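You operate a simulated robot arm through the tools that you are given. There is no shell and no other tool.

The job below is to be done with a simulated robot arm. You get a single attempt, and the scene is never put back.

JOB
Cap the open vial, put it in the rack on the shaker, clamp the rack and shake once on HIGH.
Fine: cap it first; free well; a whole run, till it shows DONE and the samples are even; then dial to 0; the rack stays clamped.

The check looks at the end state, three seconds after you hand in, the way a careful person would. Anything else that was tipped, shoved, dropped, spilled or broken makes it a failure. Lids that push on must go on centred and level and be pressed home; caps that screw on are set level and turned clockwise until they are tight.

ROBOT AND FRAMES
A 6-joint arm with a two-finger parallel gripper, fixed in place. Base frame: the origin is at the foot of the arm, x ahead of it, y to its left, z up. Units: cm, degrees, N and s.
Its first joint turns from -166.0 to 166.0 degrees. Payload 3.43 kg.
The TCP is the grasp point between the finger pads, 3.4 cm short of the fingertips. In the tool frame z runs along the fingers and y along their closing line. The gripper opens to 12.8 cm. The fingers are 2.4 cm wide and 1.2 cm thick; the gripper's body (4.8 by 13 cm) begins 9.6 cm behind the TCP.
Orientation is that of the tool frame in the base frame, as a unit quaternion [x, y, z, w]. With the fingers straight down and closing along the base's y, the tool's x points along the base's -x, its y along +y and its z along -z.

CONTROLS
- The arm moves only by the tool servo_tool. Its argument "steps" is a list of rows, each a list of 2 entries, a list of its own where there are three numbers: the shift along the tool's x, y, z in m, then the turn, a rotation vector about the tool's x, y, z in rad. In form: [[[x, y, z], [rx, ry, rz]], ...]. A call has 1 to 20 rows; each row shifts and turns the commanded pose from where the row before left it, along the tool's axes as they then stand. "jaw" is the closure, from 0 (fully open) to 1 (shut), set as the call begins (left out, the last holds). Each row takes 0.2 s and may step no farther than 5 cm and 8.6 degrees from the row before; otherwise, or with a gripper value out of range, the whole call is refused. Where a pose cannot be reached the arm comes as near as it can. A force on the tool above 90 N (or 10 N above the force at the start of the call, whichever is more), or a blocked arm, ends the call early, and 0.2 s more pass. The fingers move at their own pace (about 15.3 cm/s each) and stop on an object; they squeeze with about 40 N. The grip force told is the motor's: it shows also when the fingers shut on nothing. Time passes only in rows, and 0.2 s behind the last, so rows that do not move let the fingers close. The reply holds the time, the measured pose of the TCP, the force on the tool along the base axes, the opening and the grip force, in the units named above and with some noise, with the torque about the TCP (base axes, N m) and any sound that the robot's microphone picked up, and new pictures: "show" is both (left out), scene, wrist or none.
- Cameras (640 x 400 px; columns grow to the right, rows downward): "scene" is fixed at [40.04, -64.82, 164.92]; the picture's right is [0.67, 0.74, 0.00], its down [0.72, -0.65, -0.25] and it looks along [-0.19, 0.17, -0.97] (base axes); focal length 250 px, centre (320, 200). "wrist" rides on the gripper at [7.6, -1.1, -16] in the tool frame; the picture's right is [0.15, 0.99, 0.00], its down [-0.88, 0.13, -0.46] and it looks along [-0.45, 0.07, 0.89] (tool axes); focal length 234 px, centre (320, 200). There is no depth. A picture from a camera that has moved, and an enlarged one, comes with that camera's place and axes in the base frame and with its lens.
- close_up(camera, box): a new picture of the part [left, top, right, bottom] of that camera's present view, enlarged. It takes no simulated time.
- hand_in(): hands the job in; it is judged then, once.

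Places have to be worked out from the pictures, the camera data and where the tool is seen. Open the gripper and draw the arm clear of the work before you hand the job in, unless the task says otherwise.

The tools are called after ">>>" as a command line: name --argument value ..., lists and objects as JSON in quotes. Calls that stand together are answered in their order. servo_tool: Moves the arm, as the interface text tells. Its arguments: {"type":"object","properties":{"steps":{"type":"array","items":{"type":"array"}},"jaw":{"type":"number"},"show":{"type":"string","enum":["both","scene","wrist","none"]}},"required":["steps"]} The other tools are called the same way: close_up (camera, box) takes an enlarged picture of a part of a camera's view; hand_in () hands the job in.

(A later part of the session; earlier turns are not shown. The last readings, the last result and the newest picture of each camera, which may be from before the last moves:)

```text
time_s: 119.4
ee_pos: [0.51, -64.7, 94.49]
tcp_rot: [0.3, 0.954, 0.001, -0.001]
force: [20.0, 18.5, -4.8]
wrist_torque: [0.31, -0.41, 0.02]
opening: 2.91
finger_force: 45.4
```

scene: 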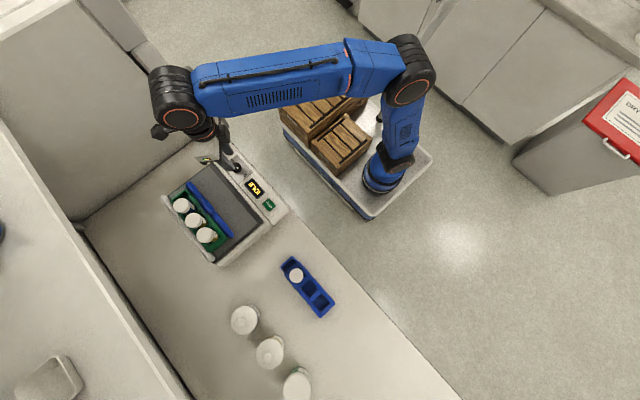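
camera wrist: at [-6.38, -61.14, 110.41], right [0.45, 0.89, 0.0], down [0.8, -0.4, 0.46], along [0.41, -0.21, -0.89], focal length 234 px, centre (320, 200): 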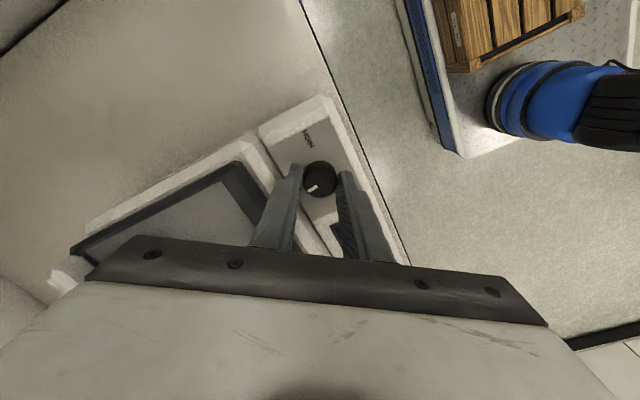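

Side loads are moderate and hysteretic; a small extra trim, then the second 90° clockwise to HIGH.

>>> servo_tool --steps '[[[0, 0.001, 0], [0, 0, 0]], [[0, 0, 0], [0, 0, 0.1428]], [[0, 0, 0], [0, 0, 0.1428]], [[0, 0, 0], [0, 0, 0.1428]], [[0, 0, 0], [0, 0, 0.1428]], [[0, 0, 0], [0, 0, 0.1428]], [[0, 0, 0], [0, 0, 0]]]' --jaw 1.0 --show "wrist"

>>> close_up --camera "wrist" --box '[250, 100, 390, 220]'

```text
time_s: 121.0
ee_pos: [0.44, -64.65, 94.49]
tcp_rot: [0.615, 0.788, 0.0, 0.0]
force: [-11.4, 27.5, -16.3]
wrist_torque: [1.51, 0.5, -0.01]
opening: 2.96
finger_force: 45.4
camera wrist: at [-2.44, -57.49, 110.41], right [0.92, 0.38, 0.0], down [0.34, -0.82, 0.46], along [0.17, -0.42, -0.89], focal length 234 px, centre (320, 200)
```

wrist: 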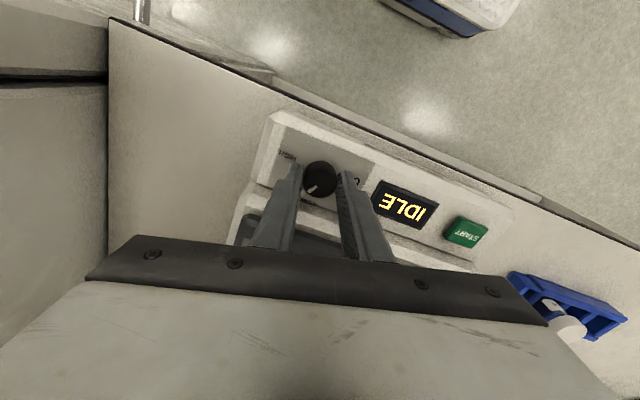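

```text
3.33 times, centred on (320, 160) of wrist
camera zoom: at [-2.44, -57.49, 110.41], right [0.92, 0.38, 0.0], down [0.34, -0.82, 0.46], along [0.17, -0.42, -0.89], focal length 781 px, centre (320, 333)
```

zoom: 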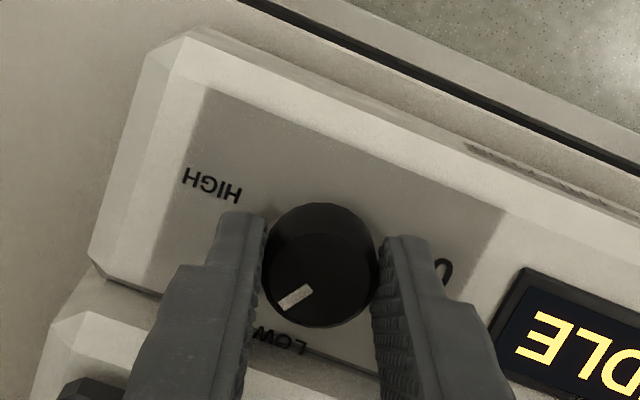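

Pointer is ~130° from 0, no slip. Turning the remaining 49° to HIGH.

>>> servo_tool --steps '[[[0, 0, 0], [0, 0, 0.1428]], [[0, 0, 0], [0, 0, 0.1428]], [[0, 0, 0], [0, 0, 0.1428]], [[0, 0, 0], [0, 0, 0.1428]], [[0, 0, 0], [0, 0, 0.1428]], [[0, 0, 0], [0, 0, 0.1428]], [[0, 0, 0], [0, 0, 0]]]' --jaw 1.0 --show "wrist"

>>> close_up --camera "wrist" --box '[250, 100, 390, 220]'

```text
time_s: 122.6
ee_pos: [0.62, -64.75, 94.45]
tcp_rot: [0.887, 0.462, -0.001, 0.001]
force: [-13.9, 37.7, -30.9]
wrist_torque: [0.53, 0.47, 0.02]
opening: 2.95
finger_force: 44.7
camera wrist: at [3.93, -57.73, 110.41], right [0.89, -0.45, 0.0], down [-0.4, -0.8, 0.46], along [-0.2, -0.41, -0.89], focal length 234 px, centre (320, 200)
```

wrist: 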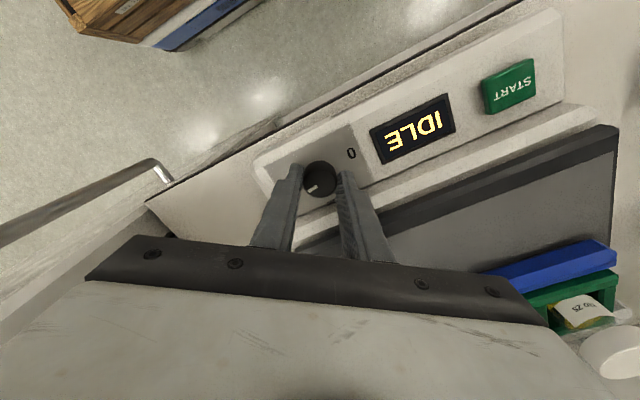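

```text
3.33 times, centred on (320, 160) of wrist
camera zoom: at [3.93, -57.73, 110.41], right [0.89, -0.45, 0.0], down [-0.4, -0.8, 0.46], along [-0.2, -0.41, -0.89], focal length 781 px, centre (320, 333)
```

zoom: 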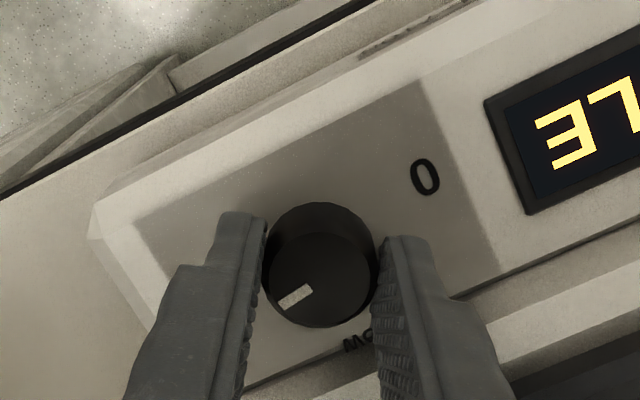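

Pointer points opposite to "0", i.e. at HIGH. Opening and rising to verify the dial.

>>> servo_tool --steps '[[[0, 0, 0], [0, 0, 0]], [[0, 0, 0], [0, 0, 0]], [[0, 0, -0.03], [0, 0, 0]], [[0, 0, -0.04], [0, 0, 0]], [[0, 0, 0], [0, 0, 0]]]' --jaw 0.7 --show "wrist"

>>> close_up --camera "wrist" --box '[240, 80, 400, 220]'

>>> close_up --camera "scene" --box '[215, 140, 295, 220]'

```text
time_s: 123.8
ee_pos: [0.6, -64.72, 101.53]
tcp_rot: [0.887, 0.462, -0.001, 0.0]
force: [-0.8, -0.1, 0.3]
wrist_torque: [-0.01, 0.02, -0.01]
opening: 3.81
finger_force: 0.0
camera wrist: at [3.93, -57.7, 117.44], right [0.9, -0.45, 0.0], down [-0.4, -0.8, 0.46], along [-0.2, -0.41, -0.89], focal length 234 px, centre (320, 200)
```

wrist: 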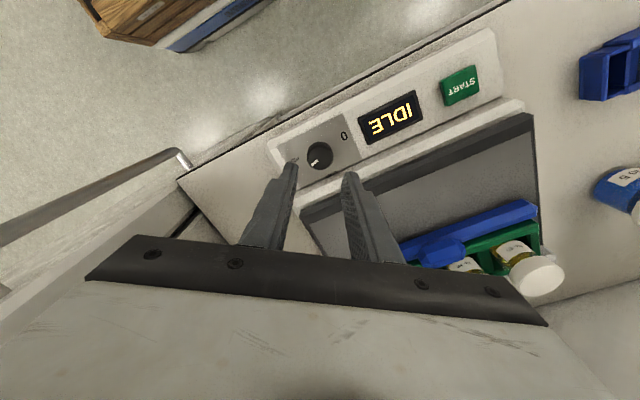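

```text
2.86 times, centred on (320, 150) of wrist
camera zoom: at [3.93, -57.7, 117.44], right [0.9, -0.45, 0.0], down [-0.4, -0.8, 0.46], along [-0.2, -0.41, -0.89], focal length 669 px, centre (320, 343)
```

zoom: 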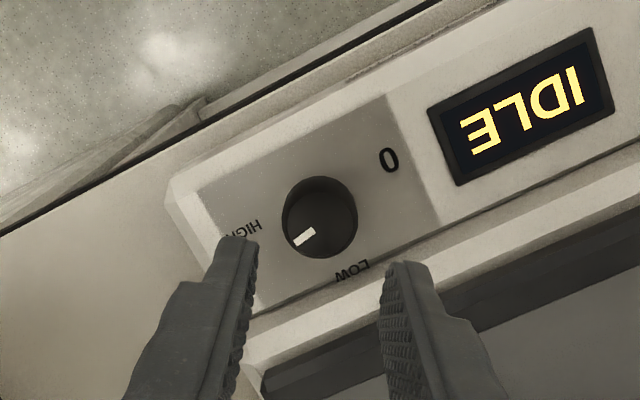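

```text
5.00 times, centred on (255, 180) of scene
camera zoom: at [40.04, -64.82, 164.92], right [0.67, 0.74, 0.0], down [0.72, -0.65, -0.25], along [-0.19, 0.17, -0.97], focal length 1248 px, centre (645, 300)
```

zoom: 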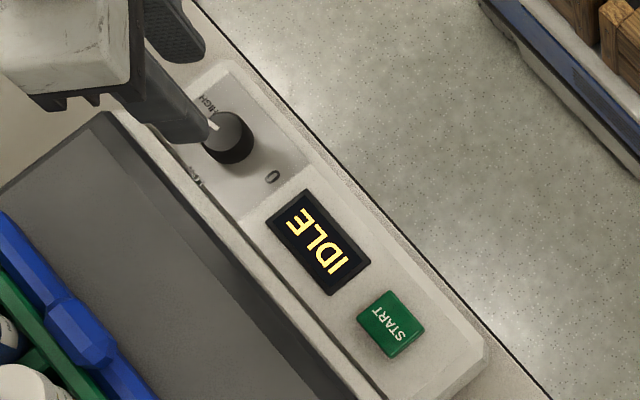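

Careful label geometry: 0 at +10°, LOW at −90°, HIGH at −190°, i.e. HIGH is ~200° from 0, so 20° more is needed. Regripping with a small centring correction and turning 0.35 rad more.

>>> servo_tool --steps '[[[0.001, -0.0015, 0.03], [0, 0, 0]], [[0, 0, 0.03], [0, 0, 0]], [[0, 0, 0.01], [0, 0, 0]], [[0, 0, 0], [0, 0, 0]]]' --jaw 0.7 --show "none"

>>> servo_tool --steps '[[[0, 0, 0], [0, 0, 0]], [[0, 0, 0], [0, 0, 0]], [[0, 0, 0], [0, 0, 0.1167]], [[0, 0, 0], [0, 0, 0.1167]], [[0, 0, 0], [0, 0, 0.1167]], [[0, 0, 0], [0, 0, 0]]]' --jaw 1.0 --show "wrist"

>>> close_up --camera "wrist" --box '[240, 80, 400, 220]'

```text
time_s: 124.8
ee_pos: [0.45, -64.55, 94.49]
tcp_rot: [0.887, 0.463, 0.0, 0.001]
force: [0.7, 0.1, -1.1]
wrist_torque: [0.01, -0.04, 0.02]
opening: 3.83
finger_force: 0.1
```

```text
time_s: 126.2
ee_pos: [0.65, -64.63, 94.48]
tcp_rot: [0.954, 0.301, 0.0, 0.002]
force: [16.7, -21.3, -0.8]
wrist_torque: [-0.92, -0.02, 0.01]
opening: 2.91
finger_force: 45.4
camera wrist: at [6.13, -59.27, 110.37], right [0.69, -0.73, 0.0], down [-0.65, -0.61, 0.46], along [-0.33, -0.31, -0.89], focal length 234 px, centre (320, 200)
```

wrist: 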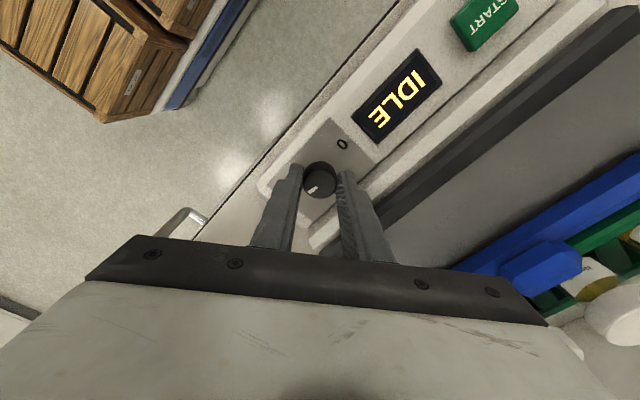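

```text
2.86 times, centred on (320, 150) of wrist
camera zoom: at [6.13, -59.27, 110.37], right [0.69, -0.73, 0.0], down [-0.65, -0.61, 0.46], along [-0.33, -0.31, -0.89], focal length 669 px, centre (320, 343)
```

zoom: 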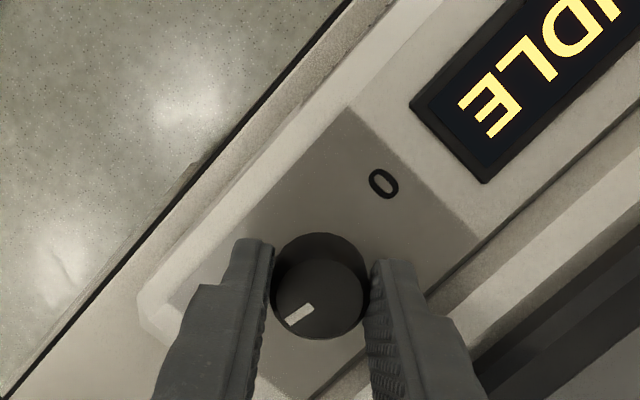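

Turned another 20°. Releasing and rising to check that the pointer lines up with HIGH.

>>> servo_tool --steps '[[[0, 0, 0], [0, 0, 0]], [[0, 0, 0], [0, 0, 0]], [[0, 0, -0.03], [0, 0, 0]], [[0, 0, -0.04], [0, 0, 0]], [[0.04, 0, -0.02], [0, 0, 0]], [[0, 0, 0], [0, 0, 0]]]' --jaw 0.7 --show "wrist"

>>> close_up --camera "wrist" --box '[240, 80, 400, 240]'

>>> close_up --camera "scene" --box '[220, 145, 270, 185]'

```text
time_s: 127.6
ee_pos: [3.74, -62.33, 103.56]
tcp_rot: [0.954, 0.3, -0.001, 0.001]
force: [0.0, 0.1, 0.4]
wrist_torque: [0.01, 0.02, 0.02]
opening: 3.83
finger_force: 0.0
camera wrist: at [9.33, -56.97, 119.52], right [0.69, -0.73, 0.0], down [-0.65, -0.61, 0.46], along [-0.33, -0.31, -0.89], focal length 234 px, centre (320, 200)
```

wrist: 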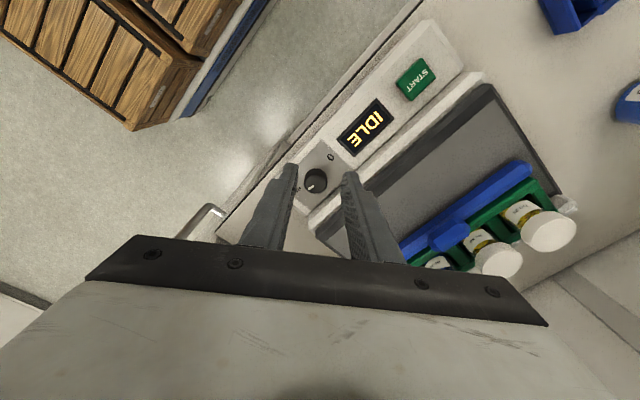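

```text
2.50 times, centred on (320, 160) of wrist
camera zoom: at [9.33, -56.97, 119.52], right [0.69, -0.73, 0.0], down [-0.65, -0.61, 0.46], along [-0.33, -0.31, -0.89], focal length 585 px, centre (320, 300)
```

zoom: 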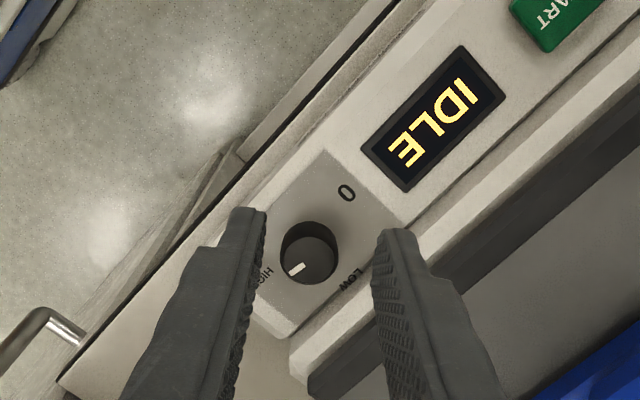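

```text
10.00 times, centred on (245, 165) of scene
camera zoom: at [40.04, -64.82, 164.92], right [0.67, 0.74, 0.0], down [0.72, -0.65, -0.25], along [-0.19, 0.17, -0.97], focal length 2496 px, centre (1070, 550)
```

zoom: 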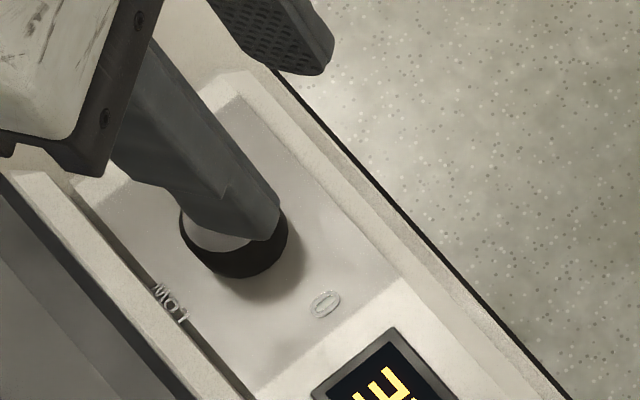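

Pointer lines up with HIGH. Next, with fingers closed, I move above the START button at about (16.4,-64.4).

>>> servo_tool --steps '[[[0.0307, 0.0298, 0], [0, 0, 0]], [[0.0307, 0.0298, 0], [0, 0, 0]], [[0.0306, 0.0298, 0], [0, 0, 0]], [[0, 0, 0.03], [0, 0, 0]], [[0, 0, 0.02], [0, 0, 0]], [[0, 0, 0], [0, 0, 0]]]' --jaw 1.0

>>> close_up --camera "wrist" --box '[240, 80, 400, 220]'

>>> close_up --camera "scene" --box '[215, 140, 295, 220]'

```text
time_s: 129.0
ee_pos: [16.49, -64.39, 98.45]
tcp_rot: [0.953, 0.302, 0.0, 0.001]
force: [-0.2, -0.9, -0.4]
wrist_torque: [0.01, -0.05, 0.0]
opening: 0.0
finger_force: 33.1
camera wrist: at [22.07, -58.95, 114.42], right [0.69, -0.73, 0.0], down [-0.65, -0.61, 0.46], along [-0.33, -0.31, -0.89], focal length 234 px, centre (320, 200)
```

scene: 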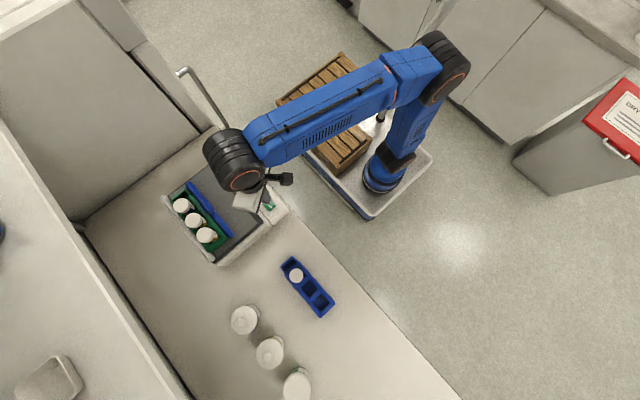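
wrist: 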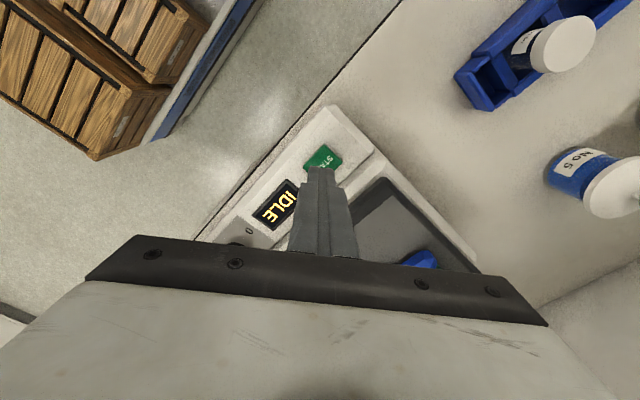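

```text
2.86 times, centred on (320, 150) of wrist
camera zoom: at [22.07, -58.95, 114.42], right [0.69, -0.73, 0.0], down [-0.65, -0.61, 0.46], along [-0.33, -0.31, -0.89], focal length 669 px, centre (320, 343)
```

zoom: 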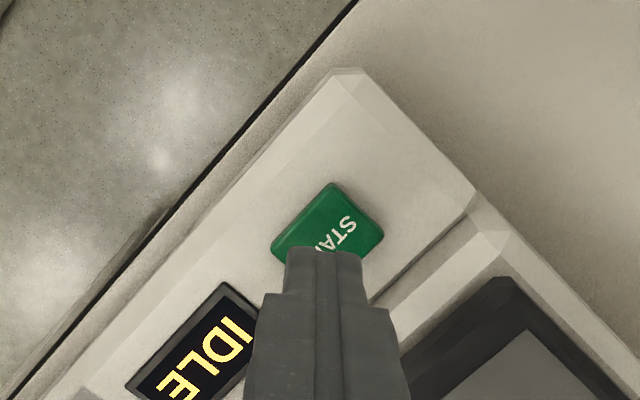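

```text
5.00 times, centred on (255, 180) of scene
camera zoom: at [40.04, -64.82, 164.92], right [0.67, 0.74, 0.0], down [0.72, -0.65, -0.25], along [-0.19, 0.17, -0.97], focal length 1248 px, centre (645, 300)
```

zoom: 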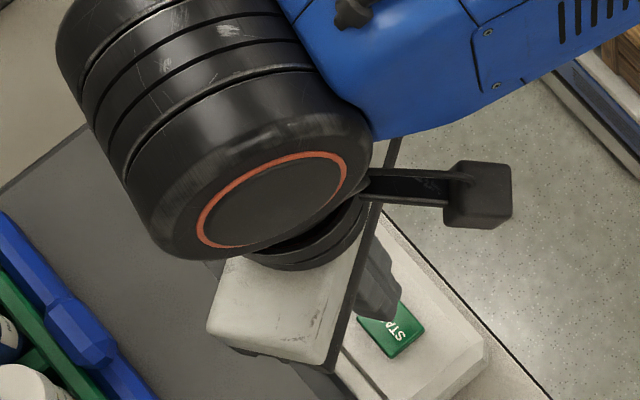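

The fingertips are centred over START. Lowering to just above it, then pressing in 1–2 mm steps.

>>> servo_tool --steps '[[[0, 0, 0.015], [0, 0, 0]], [[0, 0, 0.012], [0, 0, 0]], [[0, 0, 0.003], [0, 0, 0]], [[0, 0, 0], [0, 0, 0]]]' --jaw 1.0 --show "wrist"

```text
time_s: 130.0
ee_pos: [16.34, -64.25, 95.6]
tcp_rot: [0.954, 0.3, -0.001, 0.001]
force: [0.1, 0.5, -0.8]
wrist_torque: [-0.01, 0.01, -0.02]
opening: 0.0
finger_force: 32.9
camera wrist: at [21.98, -58.91, 111.4], right [0.69, -0.73, 0.0], down [-0.65, -0.61, 0.46], along [-0.33, -0.31, -0.89], focal length 234 px, centre (320, 200)
```

wrist: 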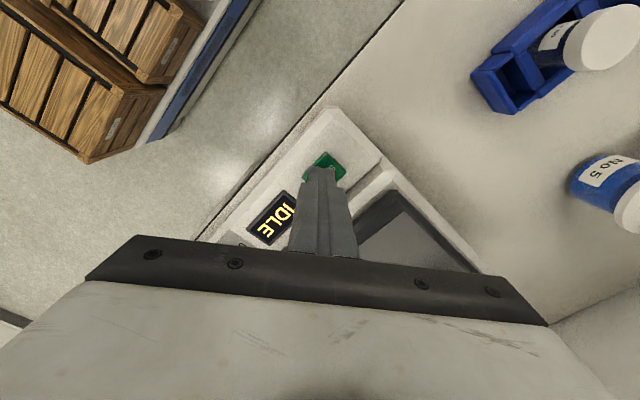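

Tips about z=92.2, no contact yet. Lowering a few more millimetres.

>>> servo_tool --steps '[[[0, 0, 0.002], [0, 0, 0]], [[0, 0, 0.0015], [0, 0, 0]], [[0, 0, 0], [0, 0, 0]]]' --jaw 1.0 --show "wrist"

```text
time_s: 130.8
ee_pos: [16.4, -64.22, 95.08]
tcp_rot: [0.953, 0.302, -0.001, 0.001]
force: [0.7, -0.4, -0.3]
wrist_torque: [-0.01, 0.02, -0.03]
opening: 0.0
finger_force: 33.0
camera wrist: at [21.98, -58.92, 111.06], right [0.69, -0.73, 0.0], down [-0.65, -0.61, 0.46], along [-0.33, -0.31, -0.89], focal length 234 px, centre (320, 200)
```

wrist: 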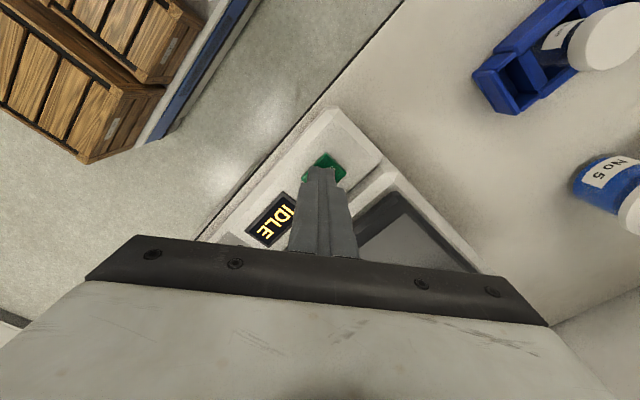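

Still no contact. Continuing to press down gradually.

>>> servo_tool --steps '[[[0, 0, 0.002], [0, 0, 0]], [[0, 0, 0.002], [0, 0, 0]], [[0, 0, 0], [0, 0, 0]]]' --jaw 1.0 --show "wrist"

```text
time_s: 131.6
ee_pos: [16.32, -64.36, 94.71]
tcp_rot: [0.954, 0.3, 0.0, 0.002]
force: [0.6, -0.1, 0.7]
wrist_torque: [0.02, 0.02, 0.0]
opening: 0.01
finger_force: 32.8
camera wrist: at [21.97, -58.95, 110.67], right [0.69, -0.73, 0.0], down [-0.65, -0.61, 0.46], along [-0.33, -0.32, -0.89], focal length 234 px, centre (320, 200)
```

wrist: 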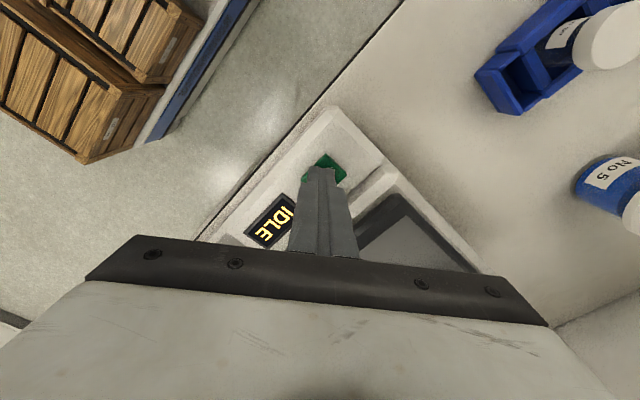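

>>> servo_tool --steps '[[[0, 0, 0.002], [0, 0, 0]], [[0, 0, 0.002], [0, 0, 0]], [[0, 0, 0], [0, 0, 0]]]' --jaw 1.0 --show "wrist"

```text
time_s: 132.4
ee_pos: [16.38, -64.29, 94.27]
tcp_rot: [0.954, 0.3, -0.001, 0.001]
force: [-1.1, -0.4, 0.7]
wrist_torque: [0.0, 0.01, 0.01]
opening: 0.0
finger_force: 33.1
camera wrist: at [21.98, -58.94, 110.25], right [0.69, -0.73, 0.0], down [-0.65, -0.61, 0.46], along [-0.33, -0.32, -0.89], focal length 234 px, centre (320, 200)
```

wrist: 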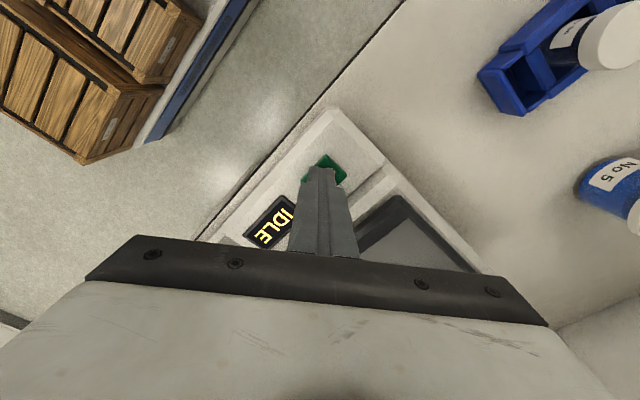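

Still no contact (tips ≈ z 90.9). Continuing in 1–2 mm steps.

>>> servo_tool --steps '[[[0, 0, 0.0015], [0, 0, 0]], [[0, 0, 0.0015], [0, 0, 0]], [[0, 0, 0], [0, 0, 0]]]' --jaw 1.0 --show "wrist"

>>> close_up --camera "wrist" --box '[240, 110, 400, 250]'

```text
time_s: 133.2
ee_pos: [16.32, -64.2, 94.06]
tcp_rot: [0.954, 0.301, -0.001, 0.001]
force: [0.1, -0.6, 6.9]
wrist_torque: [-0.04, -0.02, 0.01]
opening: 0.04
finger_force: 32.7
heard: click
camera wrist: at [21.98, -58.94, 109.96], right [0.69, -0.73, 0.0], down [-0.65, -0.61, 0.46], along [-0.33, -0.32, -0.89], focal length 234 px, centre (320, 200)
```

wrist: 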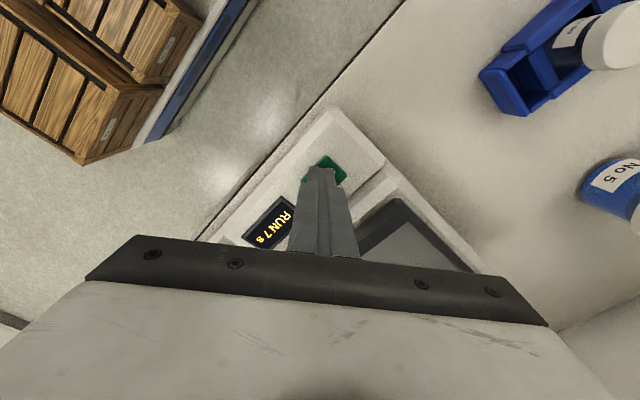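

```text
2.86 times, centred on (320, 180) of wrist
camera zoom: at [21.98, -58.94, 109.96], right [0.69, -0.73, 0.0], down [-0.65, -0.61, 0.46], along [-0.33, -0.32, -0.89], focal length 669 px, centre (320, 257)
```

zoom: 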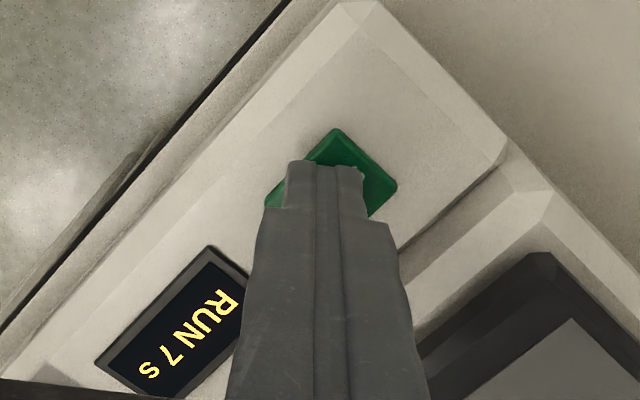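

Click heard and the display shows "RUN 7 s". Lifting straight off the button and waiting while it runs.

>>> servo_tool --steps '[[[0, 0, -0.02], [0, 0, 0]], [[0, 0, -0.04], [0, 0, 0]], [[0, 0, -0.04], [0, 0, 0]], [[0, 0, 0], [0, 0, 0]]]' --jaw 1.0

>>> close_up --camera "wrist" --box '[220, 60, 420, 240]'

>>> close_up --camera "scene" --box '[160, 170, 250, 260]'

```text
time_s: 134.2
ee_pos: [16.5, -64.41, 104.2]
tcp_rot: [0.954, 0.301, 0.0, 0.001]
force: [-0.9, 0.4, 0.1]
wrist_torque: [0.02, 0.02, -0.01]
opening: 0.0
finger_force: 33.3
camera wrist: at [21.95, -58.91, 119.99], right [0.69, -0.73, 0.0], down [-0.65, -0.61, 0.46], along [-0.33, -0.31, -0.89], focal length 234 px, centre (320, 200)
```

scene: 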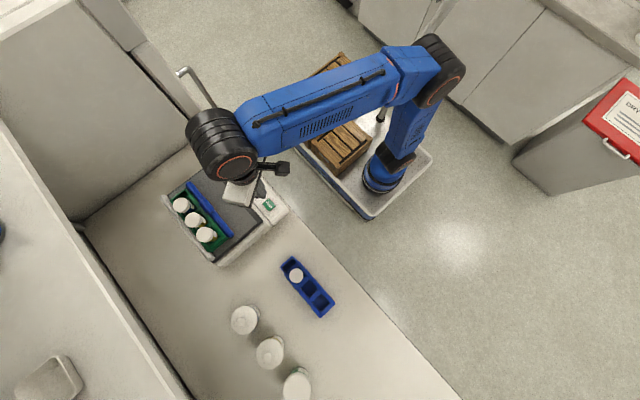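
wrist: 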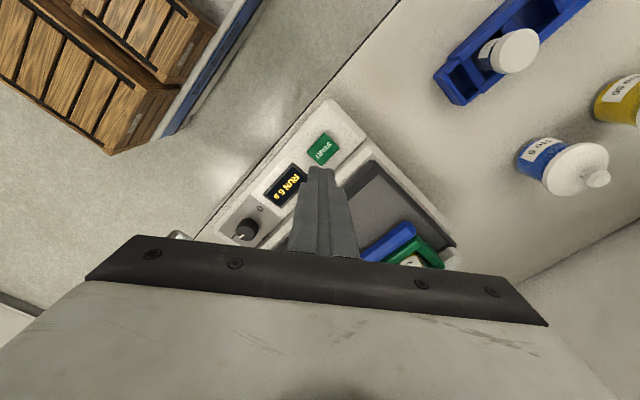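

```text
2.22 times, centred on (320, 150) of wrist
camera zoom: at [21.95, -58.91, 119.99], right [0.69, -0.73, 0.0], down [-0.65, -0.61, 0.46], along [-0.33, -0.31, -0.89], focal length 520 px, centre (320, 311)
```

zoom: 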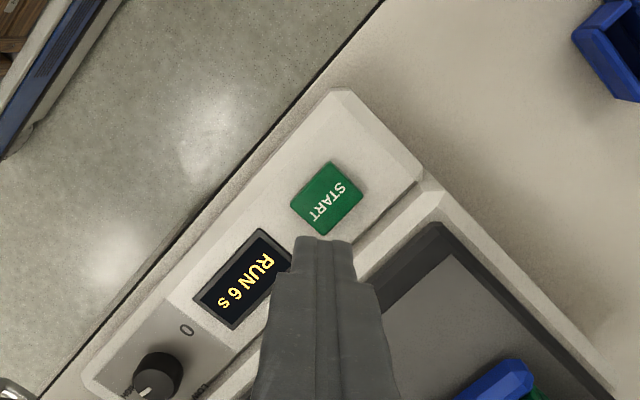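

```text
4.44 times, centred on (205, 215) of scene
camera zoom: at [40.04, -64.82, 164.92], right [0.67, 0.74, 0.0], down [0.72, -0.65, -0.25], along [-0.19, 0.17, -0.97], focal length 1109 px, centre (831, 133)
```

zoom: 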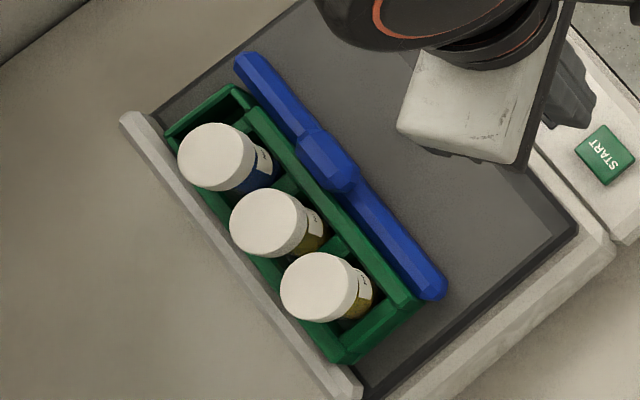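

RUN 6 s counting down; the rack stays clamped. Waiting 4 s.

>>> servo_tool --steps '[[[0, 0, 0], [0, 0, 0]], [[0, 0, 0], [0, 0, 0]], [[0, 0, 0], [0, 0, 0]], [[0, 0, 0], [0, 0, 0]], [[0, 0, 0], [0, 0, 0]], [[0, 0, 0], [0, 0, 0]], [[0, 0, 0], [0, 0, 0]], [[0, 0, 0], [0, 0, 0]], [[0, 0, 0], [0, 0, 0]], [[0, 0, 0], [0, 0, 0]], [[0, 0, 0], [0, 0, 0]], [[0, 0, 0], [0, 0, 0]], [[0, 0, 0], [0, 0, 0]], [[0, 0, 0], [0, 0, 0]], [[0, 0, 0], [0, 0, 0]], [[0, 0, 0], [0, 0, 0]], [[0, 0, 0], [0, 0, 0]], [[0, 0, 0], [0, 0, 0]], [[0, 0, 0], [0, 0, 0]], [[0, 0, 0], [0, 0, 0]]]' --jaw 1.0

>>> close_up --camera "wrist" --box '[220, 60, 420, 240]'

>>> close_up --camera "scene" --box '[160, 170, 250, 260]'

```text
time_s: 138.4
ee_pos: [16.4, -64.24, 103.96]
tcp_rot: [0.954, 0.301, 0.0, 0.001]
force: [0.0, 0.5, -0.6]
wrist_torque: [-0.02, 0.0, 0.0]
opening: 0.0
finger_force: 32.5
camera wrist: at [21.95, -58.92, 119.96], right [0.69, -0.73, 0.0], down [-0.65, -0.61, 0.46], along [-0.33, -0.31, -0.89], focal length 234 px, centre (320, 200)
```

scene: 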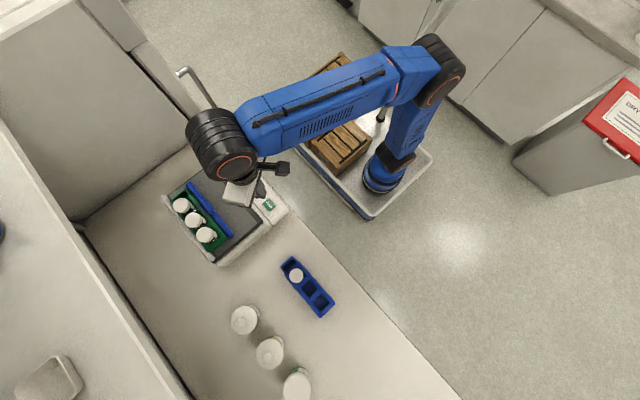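
wrist: 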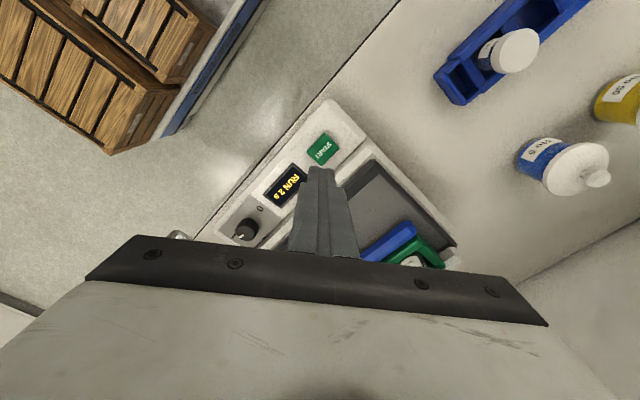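

```text
2.22 times, centred on (320, 150) of wrist
camera zoom: at [21.95, -58.92, 119.96], right [0.69, -0.73, 0.0], down [-0.65, -0.61, 0.46], along [-0.33, -0.31, -0.89], focal length 520 px, centre (320, 311)
```

zoom: 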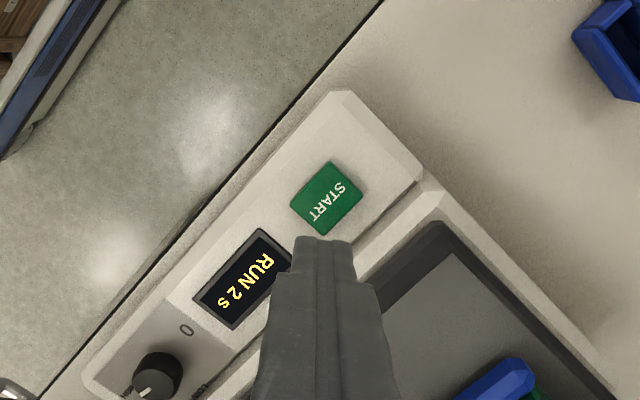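

```text
4.44 times, centred on (205, 215) of scene
camera zoom: at [40.04, -64.82, 164.92], right [0.67, 0.74, 0.0], down [0.72, -0.65, -0.25], along [-0.19, 0.17, -0.97], focal length 1109 px, centre (831, 133)
```

zoom: 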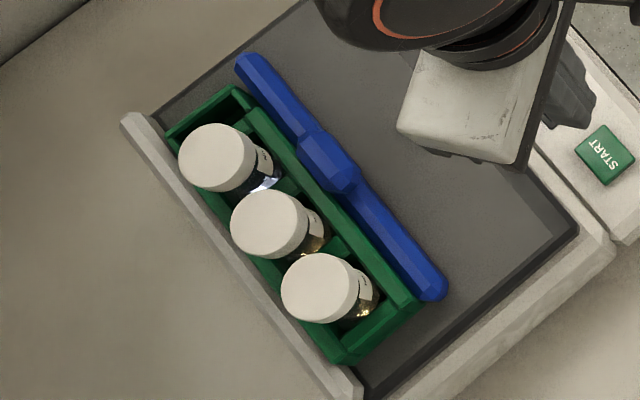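

RUN 2 s left, everything stable. Waiting a further 3 s.

>>> servo_tool --steps '[[[0, 0, 0], [0, 0, 0]], [[0, 0, 0], [0, 0, 0]], [[0, 0, 0], [0, 0, 0]], [[0, 0, 0], [0, 0, 0]], [[0, 0, 0], [0, 0, 0]], [[0, 0, 0], [0, 0, 0]], [[0, 0, 0], [0, 0, 0]], [[0, 0, 0], [0, 0, 0]], [[0, 0, 0], [0, 0, 0]], [[0, 0, 0], [0, 0, 0]], [[0, 0, 0], [0, 0, 0]], [[0, 0, 0], [0, 0, 0]], [[0, 0, 0], [0, 0, 0]], [[0, 0, 0], [0, 0, 0]]]' --jaw 1.0 --show "wrist"

>>> close_up --camera "wrist" --box '[220, 60, 420, 240]'

>>> close_up --camera "scene" --box '[170, 185, 230, 245]'

```text
time_s: 141.4
ee_pos: [16.44, -64.3, 103.92]
tcp_rot: [0.954, 0.3, 0.0, 0.001]
force: [-0.3, 0.8, 0.2]
wrist_torque: [0.01, 0.01, 0.01]
opening: 0.0
finger_force: 33.7
camera wrist: at [21.94, -58.92, 119.96], right [0.69, -0.73, 0.0], down [-0.65, -0.61, 0.46], along [-0.33, -0.31, -0.89], focal length 234 px, centre (320, 200)
```

wrist: 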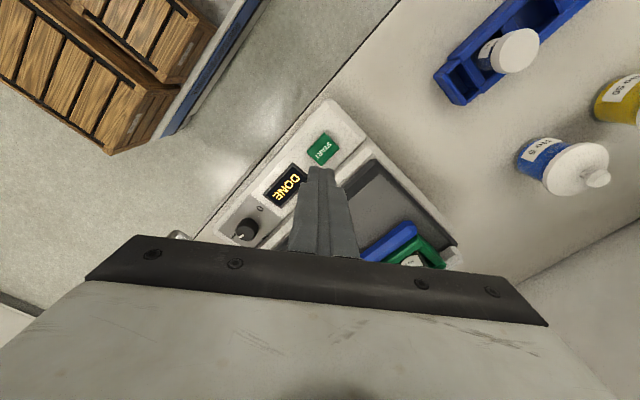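

```text
2.22 times, centred on (320, 150) of wrist
camera zoom: at [21.94, -58.92, 119.96], right [0.69, -0.73, 0.0], down [-0.65, -0.61, 0.46], along [-0.33, -0.31, -0.89], focal length 520 px, centre (320, 311)
```

zoom: 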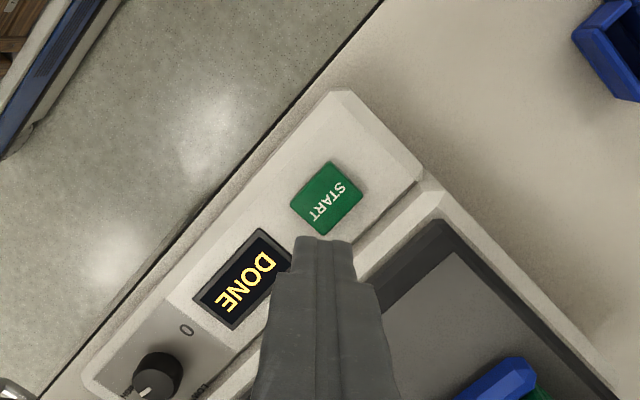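

```text
6.67 times, centred on (200, 215) of scene
camera zoom: at [40.04, -64.82, 164.92], right [0.67, 0.74, 0.0], down [0.72, -0.65, -0.25], along [-0.19, 0.17, -0.97], focal length 1664 px, centre (1120, 100)
```

zoom: 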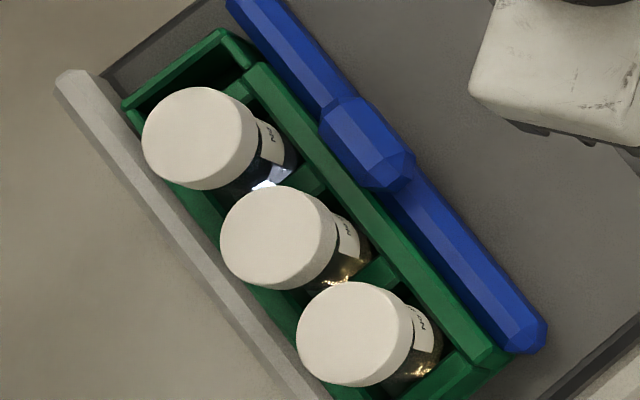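

Display shows DONE. Now returning the dial to 0: moving over the knob (refined centre (0.52,-64.68)) at the same yaw, ready to turn 200° counter-clockwise.

>>> servo_tool --steps '[[[-0.0332, -0.022, 0], [0, 0, 0]], [[-0.0332, -0.022, 0], [0, 0, 0]], [[-0.0332, -0.022, 0], [0, 0, 0]], [[-0.033, -0.0218, 0], [0, 0, 0]], [[0, 0, 0.03], [0, 0, 0]], [[0, 0, 0.02], [0, 0, 0]], [[0, 0, 0], [0, 0, 0]]]' --jaw 0.7 --show "wrist"

>>> close_up --camera "wrist" --box '[240, 90, 400, 230]'

```text
time_s: 143.0
ee_pos: [0.51, -64.75, 99.05]
tcp_rot: [0.954, 0.301, -0.001, 0.001]
force: [-1.6, -0.3, 0.7]
wrist_torque: [-0.01, 0.0, -0.03]
opening: 3.82
finger_force: 0.0
camera wrist: at [6.02, -59.29, 114.93], right [0.69, -0.73, 0.0], down [-0.65, -0.61, 0.46], along [-0.33, -0.32, -0.89], focal length 234 px, centre (320, 200)
```

wrist: 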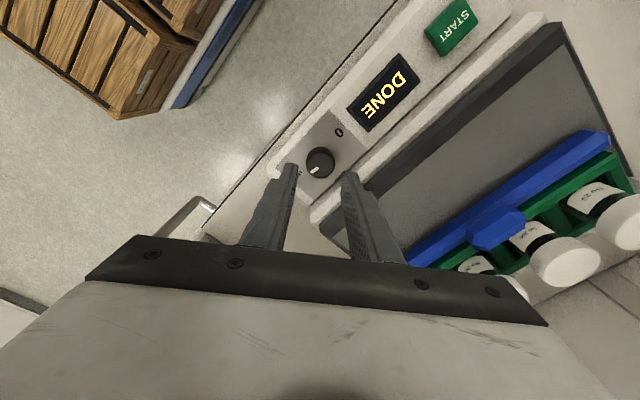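

```text
2.86 times, centred on (320, 160) of wrist
camera zoom: at [6.02, -59.29, 114.93], right [0.69, -0.73, 0.0], down [-0.65, -0.61, 0.46], along [-0.33, -0.32, -0.89], focal length 669 px, centre (320, 314)
```

zoom: 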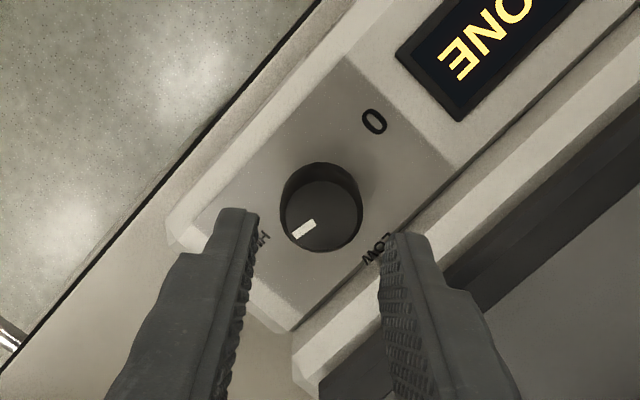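

Centred over the knob. Lowering, gripping, and checking side load before turning.

>>> servo_tool --steps '[[[0, 0, 0.025], [0, 0, 0]], [[0, 0, 0.0205], [0, 0, 0]], [[0, 0, 0], [0, 0, 0]]]' --jaw 0.7 --show "none"

>>> servo_tool --steps '[[[0, 0, 0], [0, 0, 0]], [[0, 0, 0], [0, 0, 0]], [[0, 0, 0], [0, 0, 0]]]' --jaw 1.0 --show "none"

```text
time_s: 143.8
ee_pos: [0.52, -64.69, 94.39]
tcp_rot: [0.953, 0.301, 0.0, 0.001]
force: [0.4, 0.0, -0.5]
wrist_torque: [0.0, -0.06, -0.02]
opening: 3.83
finger_force: 0.1
```

```text
time_s: 144.6
ee_pos: [0.53, -64.7, 94.49]
tcp_rot: [0.953, 0.302, -0.002, 0.0]
force: [1.5, -0.5, -2.6]
wrist_torque: [-0.25, 0.26, 0.02]
opening: 2.94
finger_force: 44.6
```

Side load is nearly zero – the centre is right. Turning counter-clockwise the first 100°.

>>> servo_tool --steps '[[[0, 0, 0], [0, 0, -0.1454]], [[0, 0, 0], [0, 0, -0.1454]], [[0, 0, 0], [0, 0, -0.1454]], [[0, 0, 0], [0, 0, -0.1454]], [[0, 0, 0], [0, 0, -0.1454]], [[0, 0, 0], [0, 0, -0.1454]], [[0, 0, 0], [0, 0, -0.1454]], [[0, 0, 0], [0, 0, -0.1454]], [[0, 0, 0], [0, 0, -0.1454]], [[0, 0, 0], [0, 0, -0.1454]], [[0, 0, 0], [0, 0, -0.1454]], [[0, 0, 0], [0, 0, -0.1454]], [[0, 0, 0], [0, 0, 0]]]' --jaw 1.0 --show "wrist"

>>> close_up --camera "wrist" --box '[240, 90, 400, 230]'

```text
time_s: 147.4
ee_pos: [0.47, -64.75, 94.39]
tcp_rot: [0.382, 0.924, 0.0, 0.0]
force: [-6.5, 18.1, -19.5]
wrist_torque: [0.31, 0.05, 0.0]
opening: 2.94
finger_force: 44.9
camera wrist: at [-5.66, -60.05, 110.4], right [0.59, 0.8, 0.0], down [0.72, -0.53, 0.46], along [0.37, -0.27, -0.89], focal length 234 px, centre (320, 200)
```

wrist: 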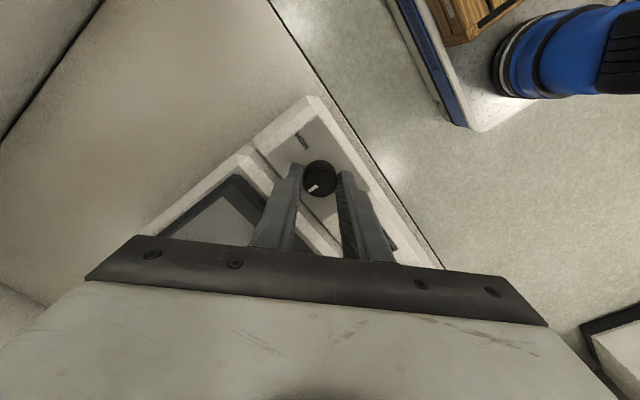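

```text
2.86 times, centred on (320, 160) of wrist
camera zoom: at [-5.66, -60.05, 110.4], right [0.59, 0.8, 0.0], down [0.72, -0.53, 0.46], along [0.37, -0.27, -0.89], focal length 669 px, centre (320, 314)
```

zoom: 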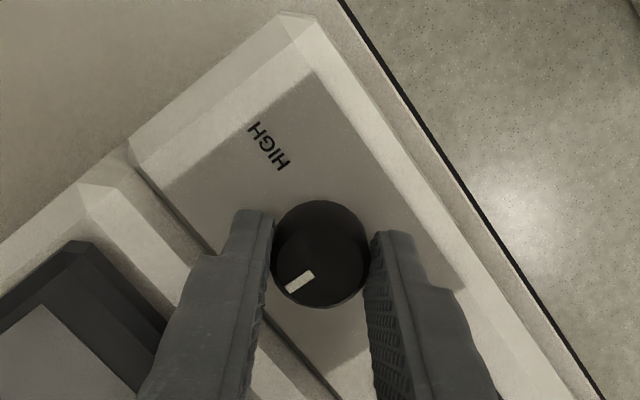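

The pointer follows the gripper. Turning the second 100° counter-clockwise to 0.

>>> servo_tool --steps '[[[0, 0, 0], [0, 0, -0.1454]], [[0, 0, 0], [0, 0, -0.1454]], [[0, 0, 0], [0, 0, -0.1454]], [[0, 0, 0], [0, 0, -0.1454]], [[0, 0, 0], [0, 0, -0.1454]], [[0, 0, 0], [0, 0, -0.1454]], [[0, 0, 0], [0, 0, -0.1454]], [[0, 0, 0], [0, 0, -0.1454]], [[0, 0, 0], [0, 0, -0.1454]], [[0, 0, 0], [0, 0, -0.1454]], [[0, 0, 0], [0, 0, -0.1454]], [[0, 0, 0], [0, 0, -0.1454]], [[0, 0, 0], [0, 0, 0]]]' --jaw 1.0 --show "wrist"

>>> close_up --camera "wrist" --box '[240, 90, 400, 230]'

```text
time_s: 150.2
ee_pos: [0.5, -64.67, 94.48]
tcp_rot: [-0.462, 0.887, 0.0, 0.0]
force: [-9.3, 19.4, -15.2]
wrist_torque: [1.0, -0.04, 0.0]
opening: 2.92
finger_force: 44.7
camera wrist: at [-2.92, -71.44, 110.43], right [-0.89, 0.45, 0.0], down [0.4, 0.8, 0.45], along [0.2, 0.41, -0.89], focal length 234 px, centre (320, 200)
```

wrist: 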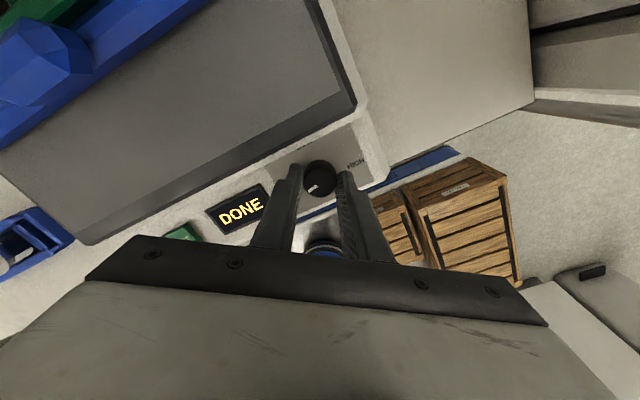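

```text
2.86 times, centred on (320, 160) of wrist
camera zoom: at [-2.92, -71.44, 110.43], right [-0.89, 0.45, 0.0], down [0.4, 0.8, 0.45], along [0.2, 0.41, -0.89], focal length 669 px, centre (320, 314)
```

zoom: 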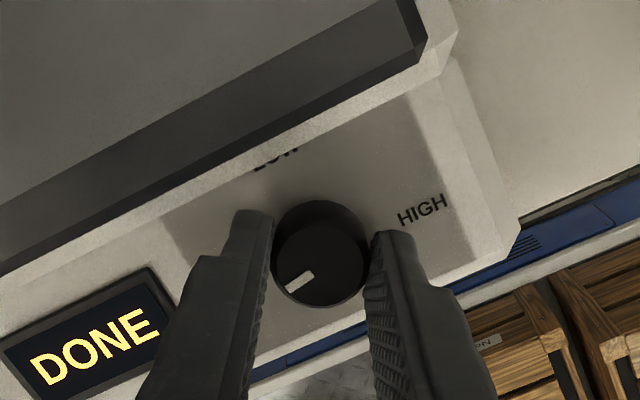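

Back at the starting angle. Releasing, rising and moving to the overhead viewpoint to verify the dial at 0.

>>> servo_tool --steps '[[[0, 0, 0], [0, 0, 0]], [[0, 0, 0], [0, 0, 0]], [[0, 0, -0.03], [0, 0, 0]], [[0, 0, -0.04], [0, 0, 0]], [[0, 0, -0.015], [0, 0, 0]], [[0, 0, 0], [0, 0, 0.137]], [[0, 0, 0], [0, 0, 0.137]], [[0, 0, 0], [0, 0, 0.137]], [[0, 0, 0], [0, 0, 0.137]], [[0, 0, 0], [0, 0, 0.137]], [[0, 0, 0], [0, 0, 0.137]], [[0, 0, 0], [0, 0, 0.137]], [[-0.04, 0.005, 0], [0, 0, 0]], [[-0.04, 0.007, 0], [0, 0, 0]], [[0, 0, 0], [0, 0, 0]]]' --jaw 0.7

>>> close_up --camera "wrist" --box '[250, 20, 390, 170]'

>>> close_up --camera "wrist" --box '[20, 0, 220, 250]'

```text
time_s: 153.4
ee_pos: [8.46, -63.56, 103.04]
tcp_rot: [0.0, 1.0, -0.001, 0.0]
force: [-0.3, -0.6, 0.0]
wrist_torque: [0.0, 0.0, 0.0]
opening: 3.84
finger_force: 0.0
camera wrist: at [0.94, -64.59, 118.96], right [-0.15, 0.99, 0.0], down [0.88, 0.13, 0.46], along [0.45, 0.07, -0.89], focal length 234 px, centre (320, 200)
```

scene: 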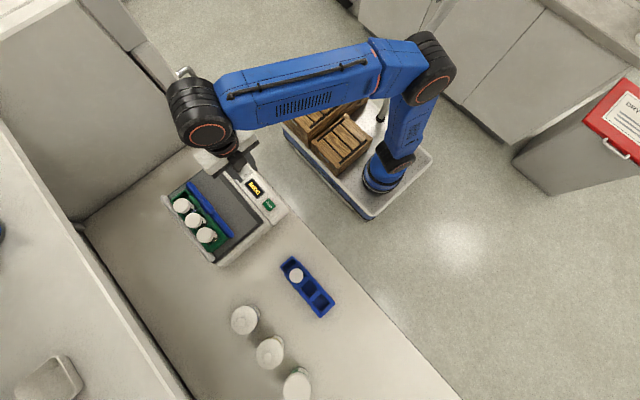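
wrist: 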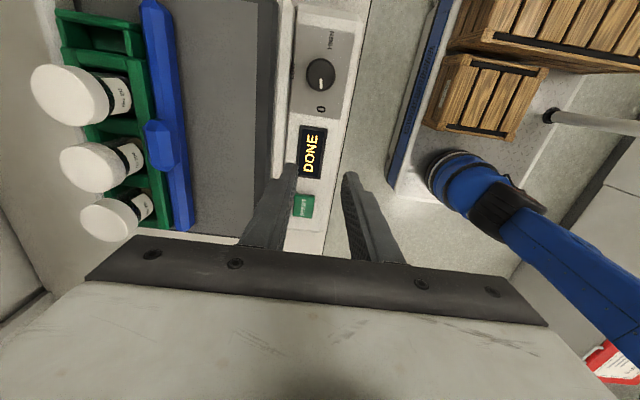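

```text
2.67 times, centred on (320, 95) of wrist
camera zoom: at [0.94, -64.59, 118.96], right [-0.15, 0.99, 0.0], down [0.88, 0.13, 0.46], along [0.45, 0.07, -0.89], focal length 624 px, centre (320, 480)
```

zoom: 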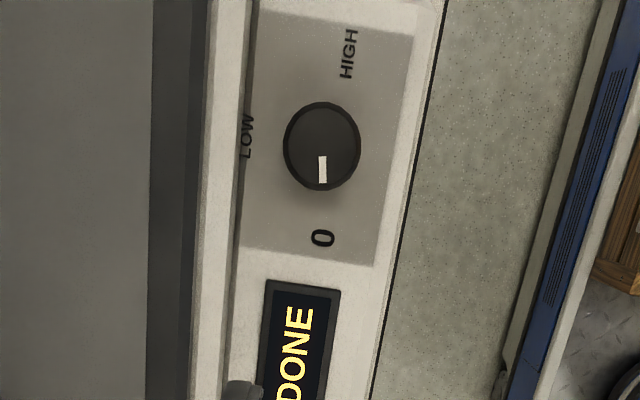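

```text
1.60 times, centred on (120, 125) of wrist
camera zoom: at [0.94, -64.59, 118.96], right [-0.15, 0.99, 0.0], down [0.88, 0.13, 0.46], along [0.45, 0.07, -0.89], focal length 375 px, centre (640, 320)
```

zoom: 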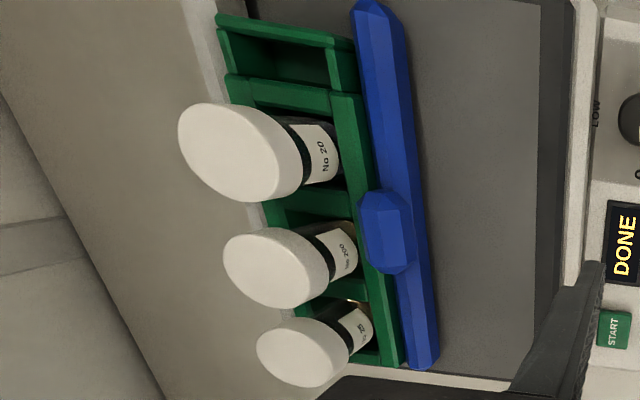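

Dial pointer is at 0, display DONE, samples look uniform, the bar is still tight on the rack. Zooming to check our middle vial's cap is level and seated like its neighbours.

>>> close_up --camera "wrist" --box '[50, 50, 190, 250]'

>>> close_up --camera "scene" --box '[165, 180, 240, 255]'

```text
2.00 times, centred on (120, 150) of wrist
camera zoom: at [0.94, -64.59, 118.96], right [-0.15, 0.99, 0.0], down [0.88, 0.13, 0.46], along [0.45, 0.07, -0.89], focal length 468 px, centre (720, 300)
```

zoom: 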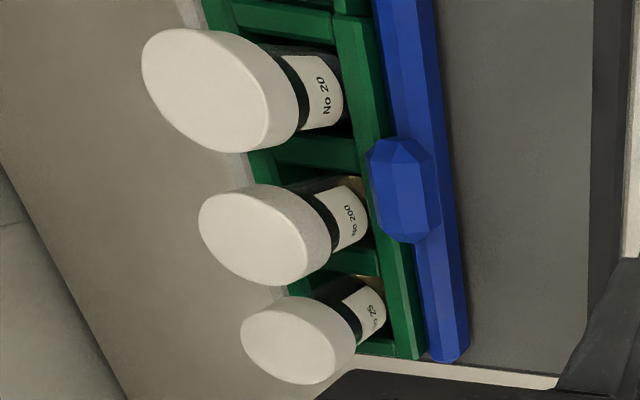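

```text
5.33 times, centred on (202, 218) of scene
camera zoom: at [40.04, -64.82, 164.92], right [0.67, 0.74, 0.0], down [0.72, -0.65, -0.25], along [-0.19, 0.17, -0.97], focal length 1331 px, centre (947, 107)
```

zoom: 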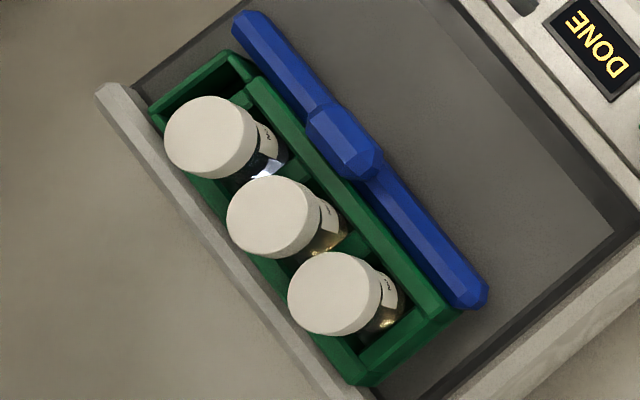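

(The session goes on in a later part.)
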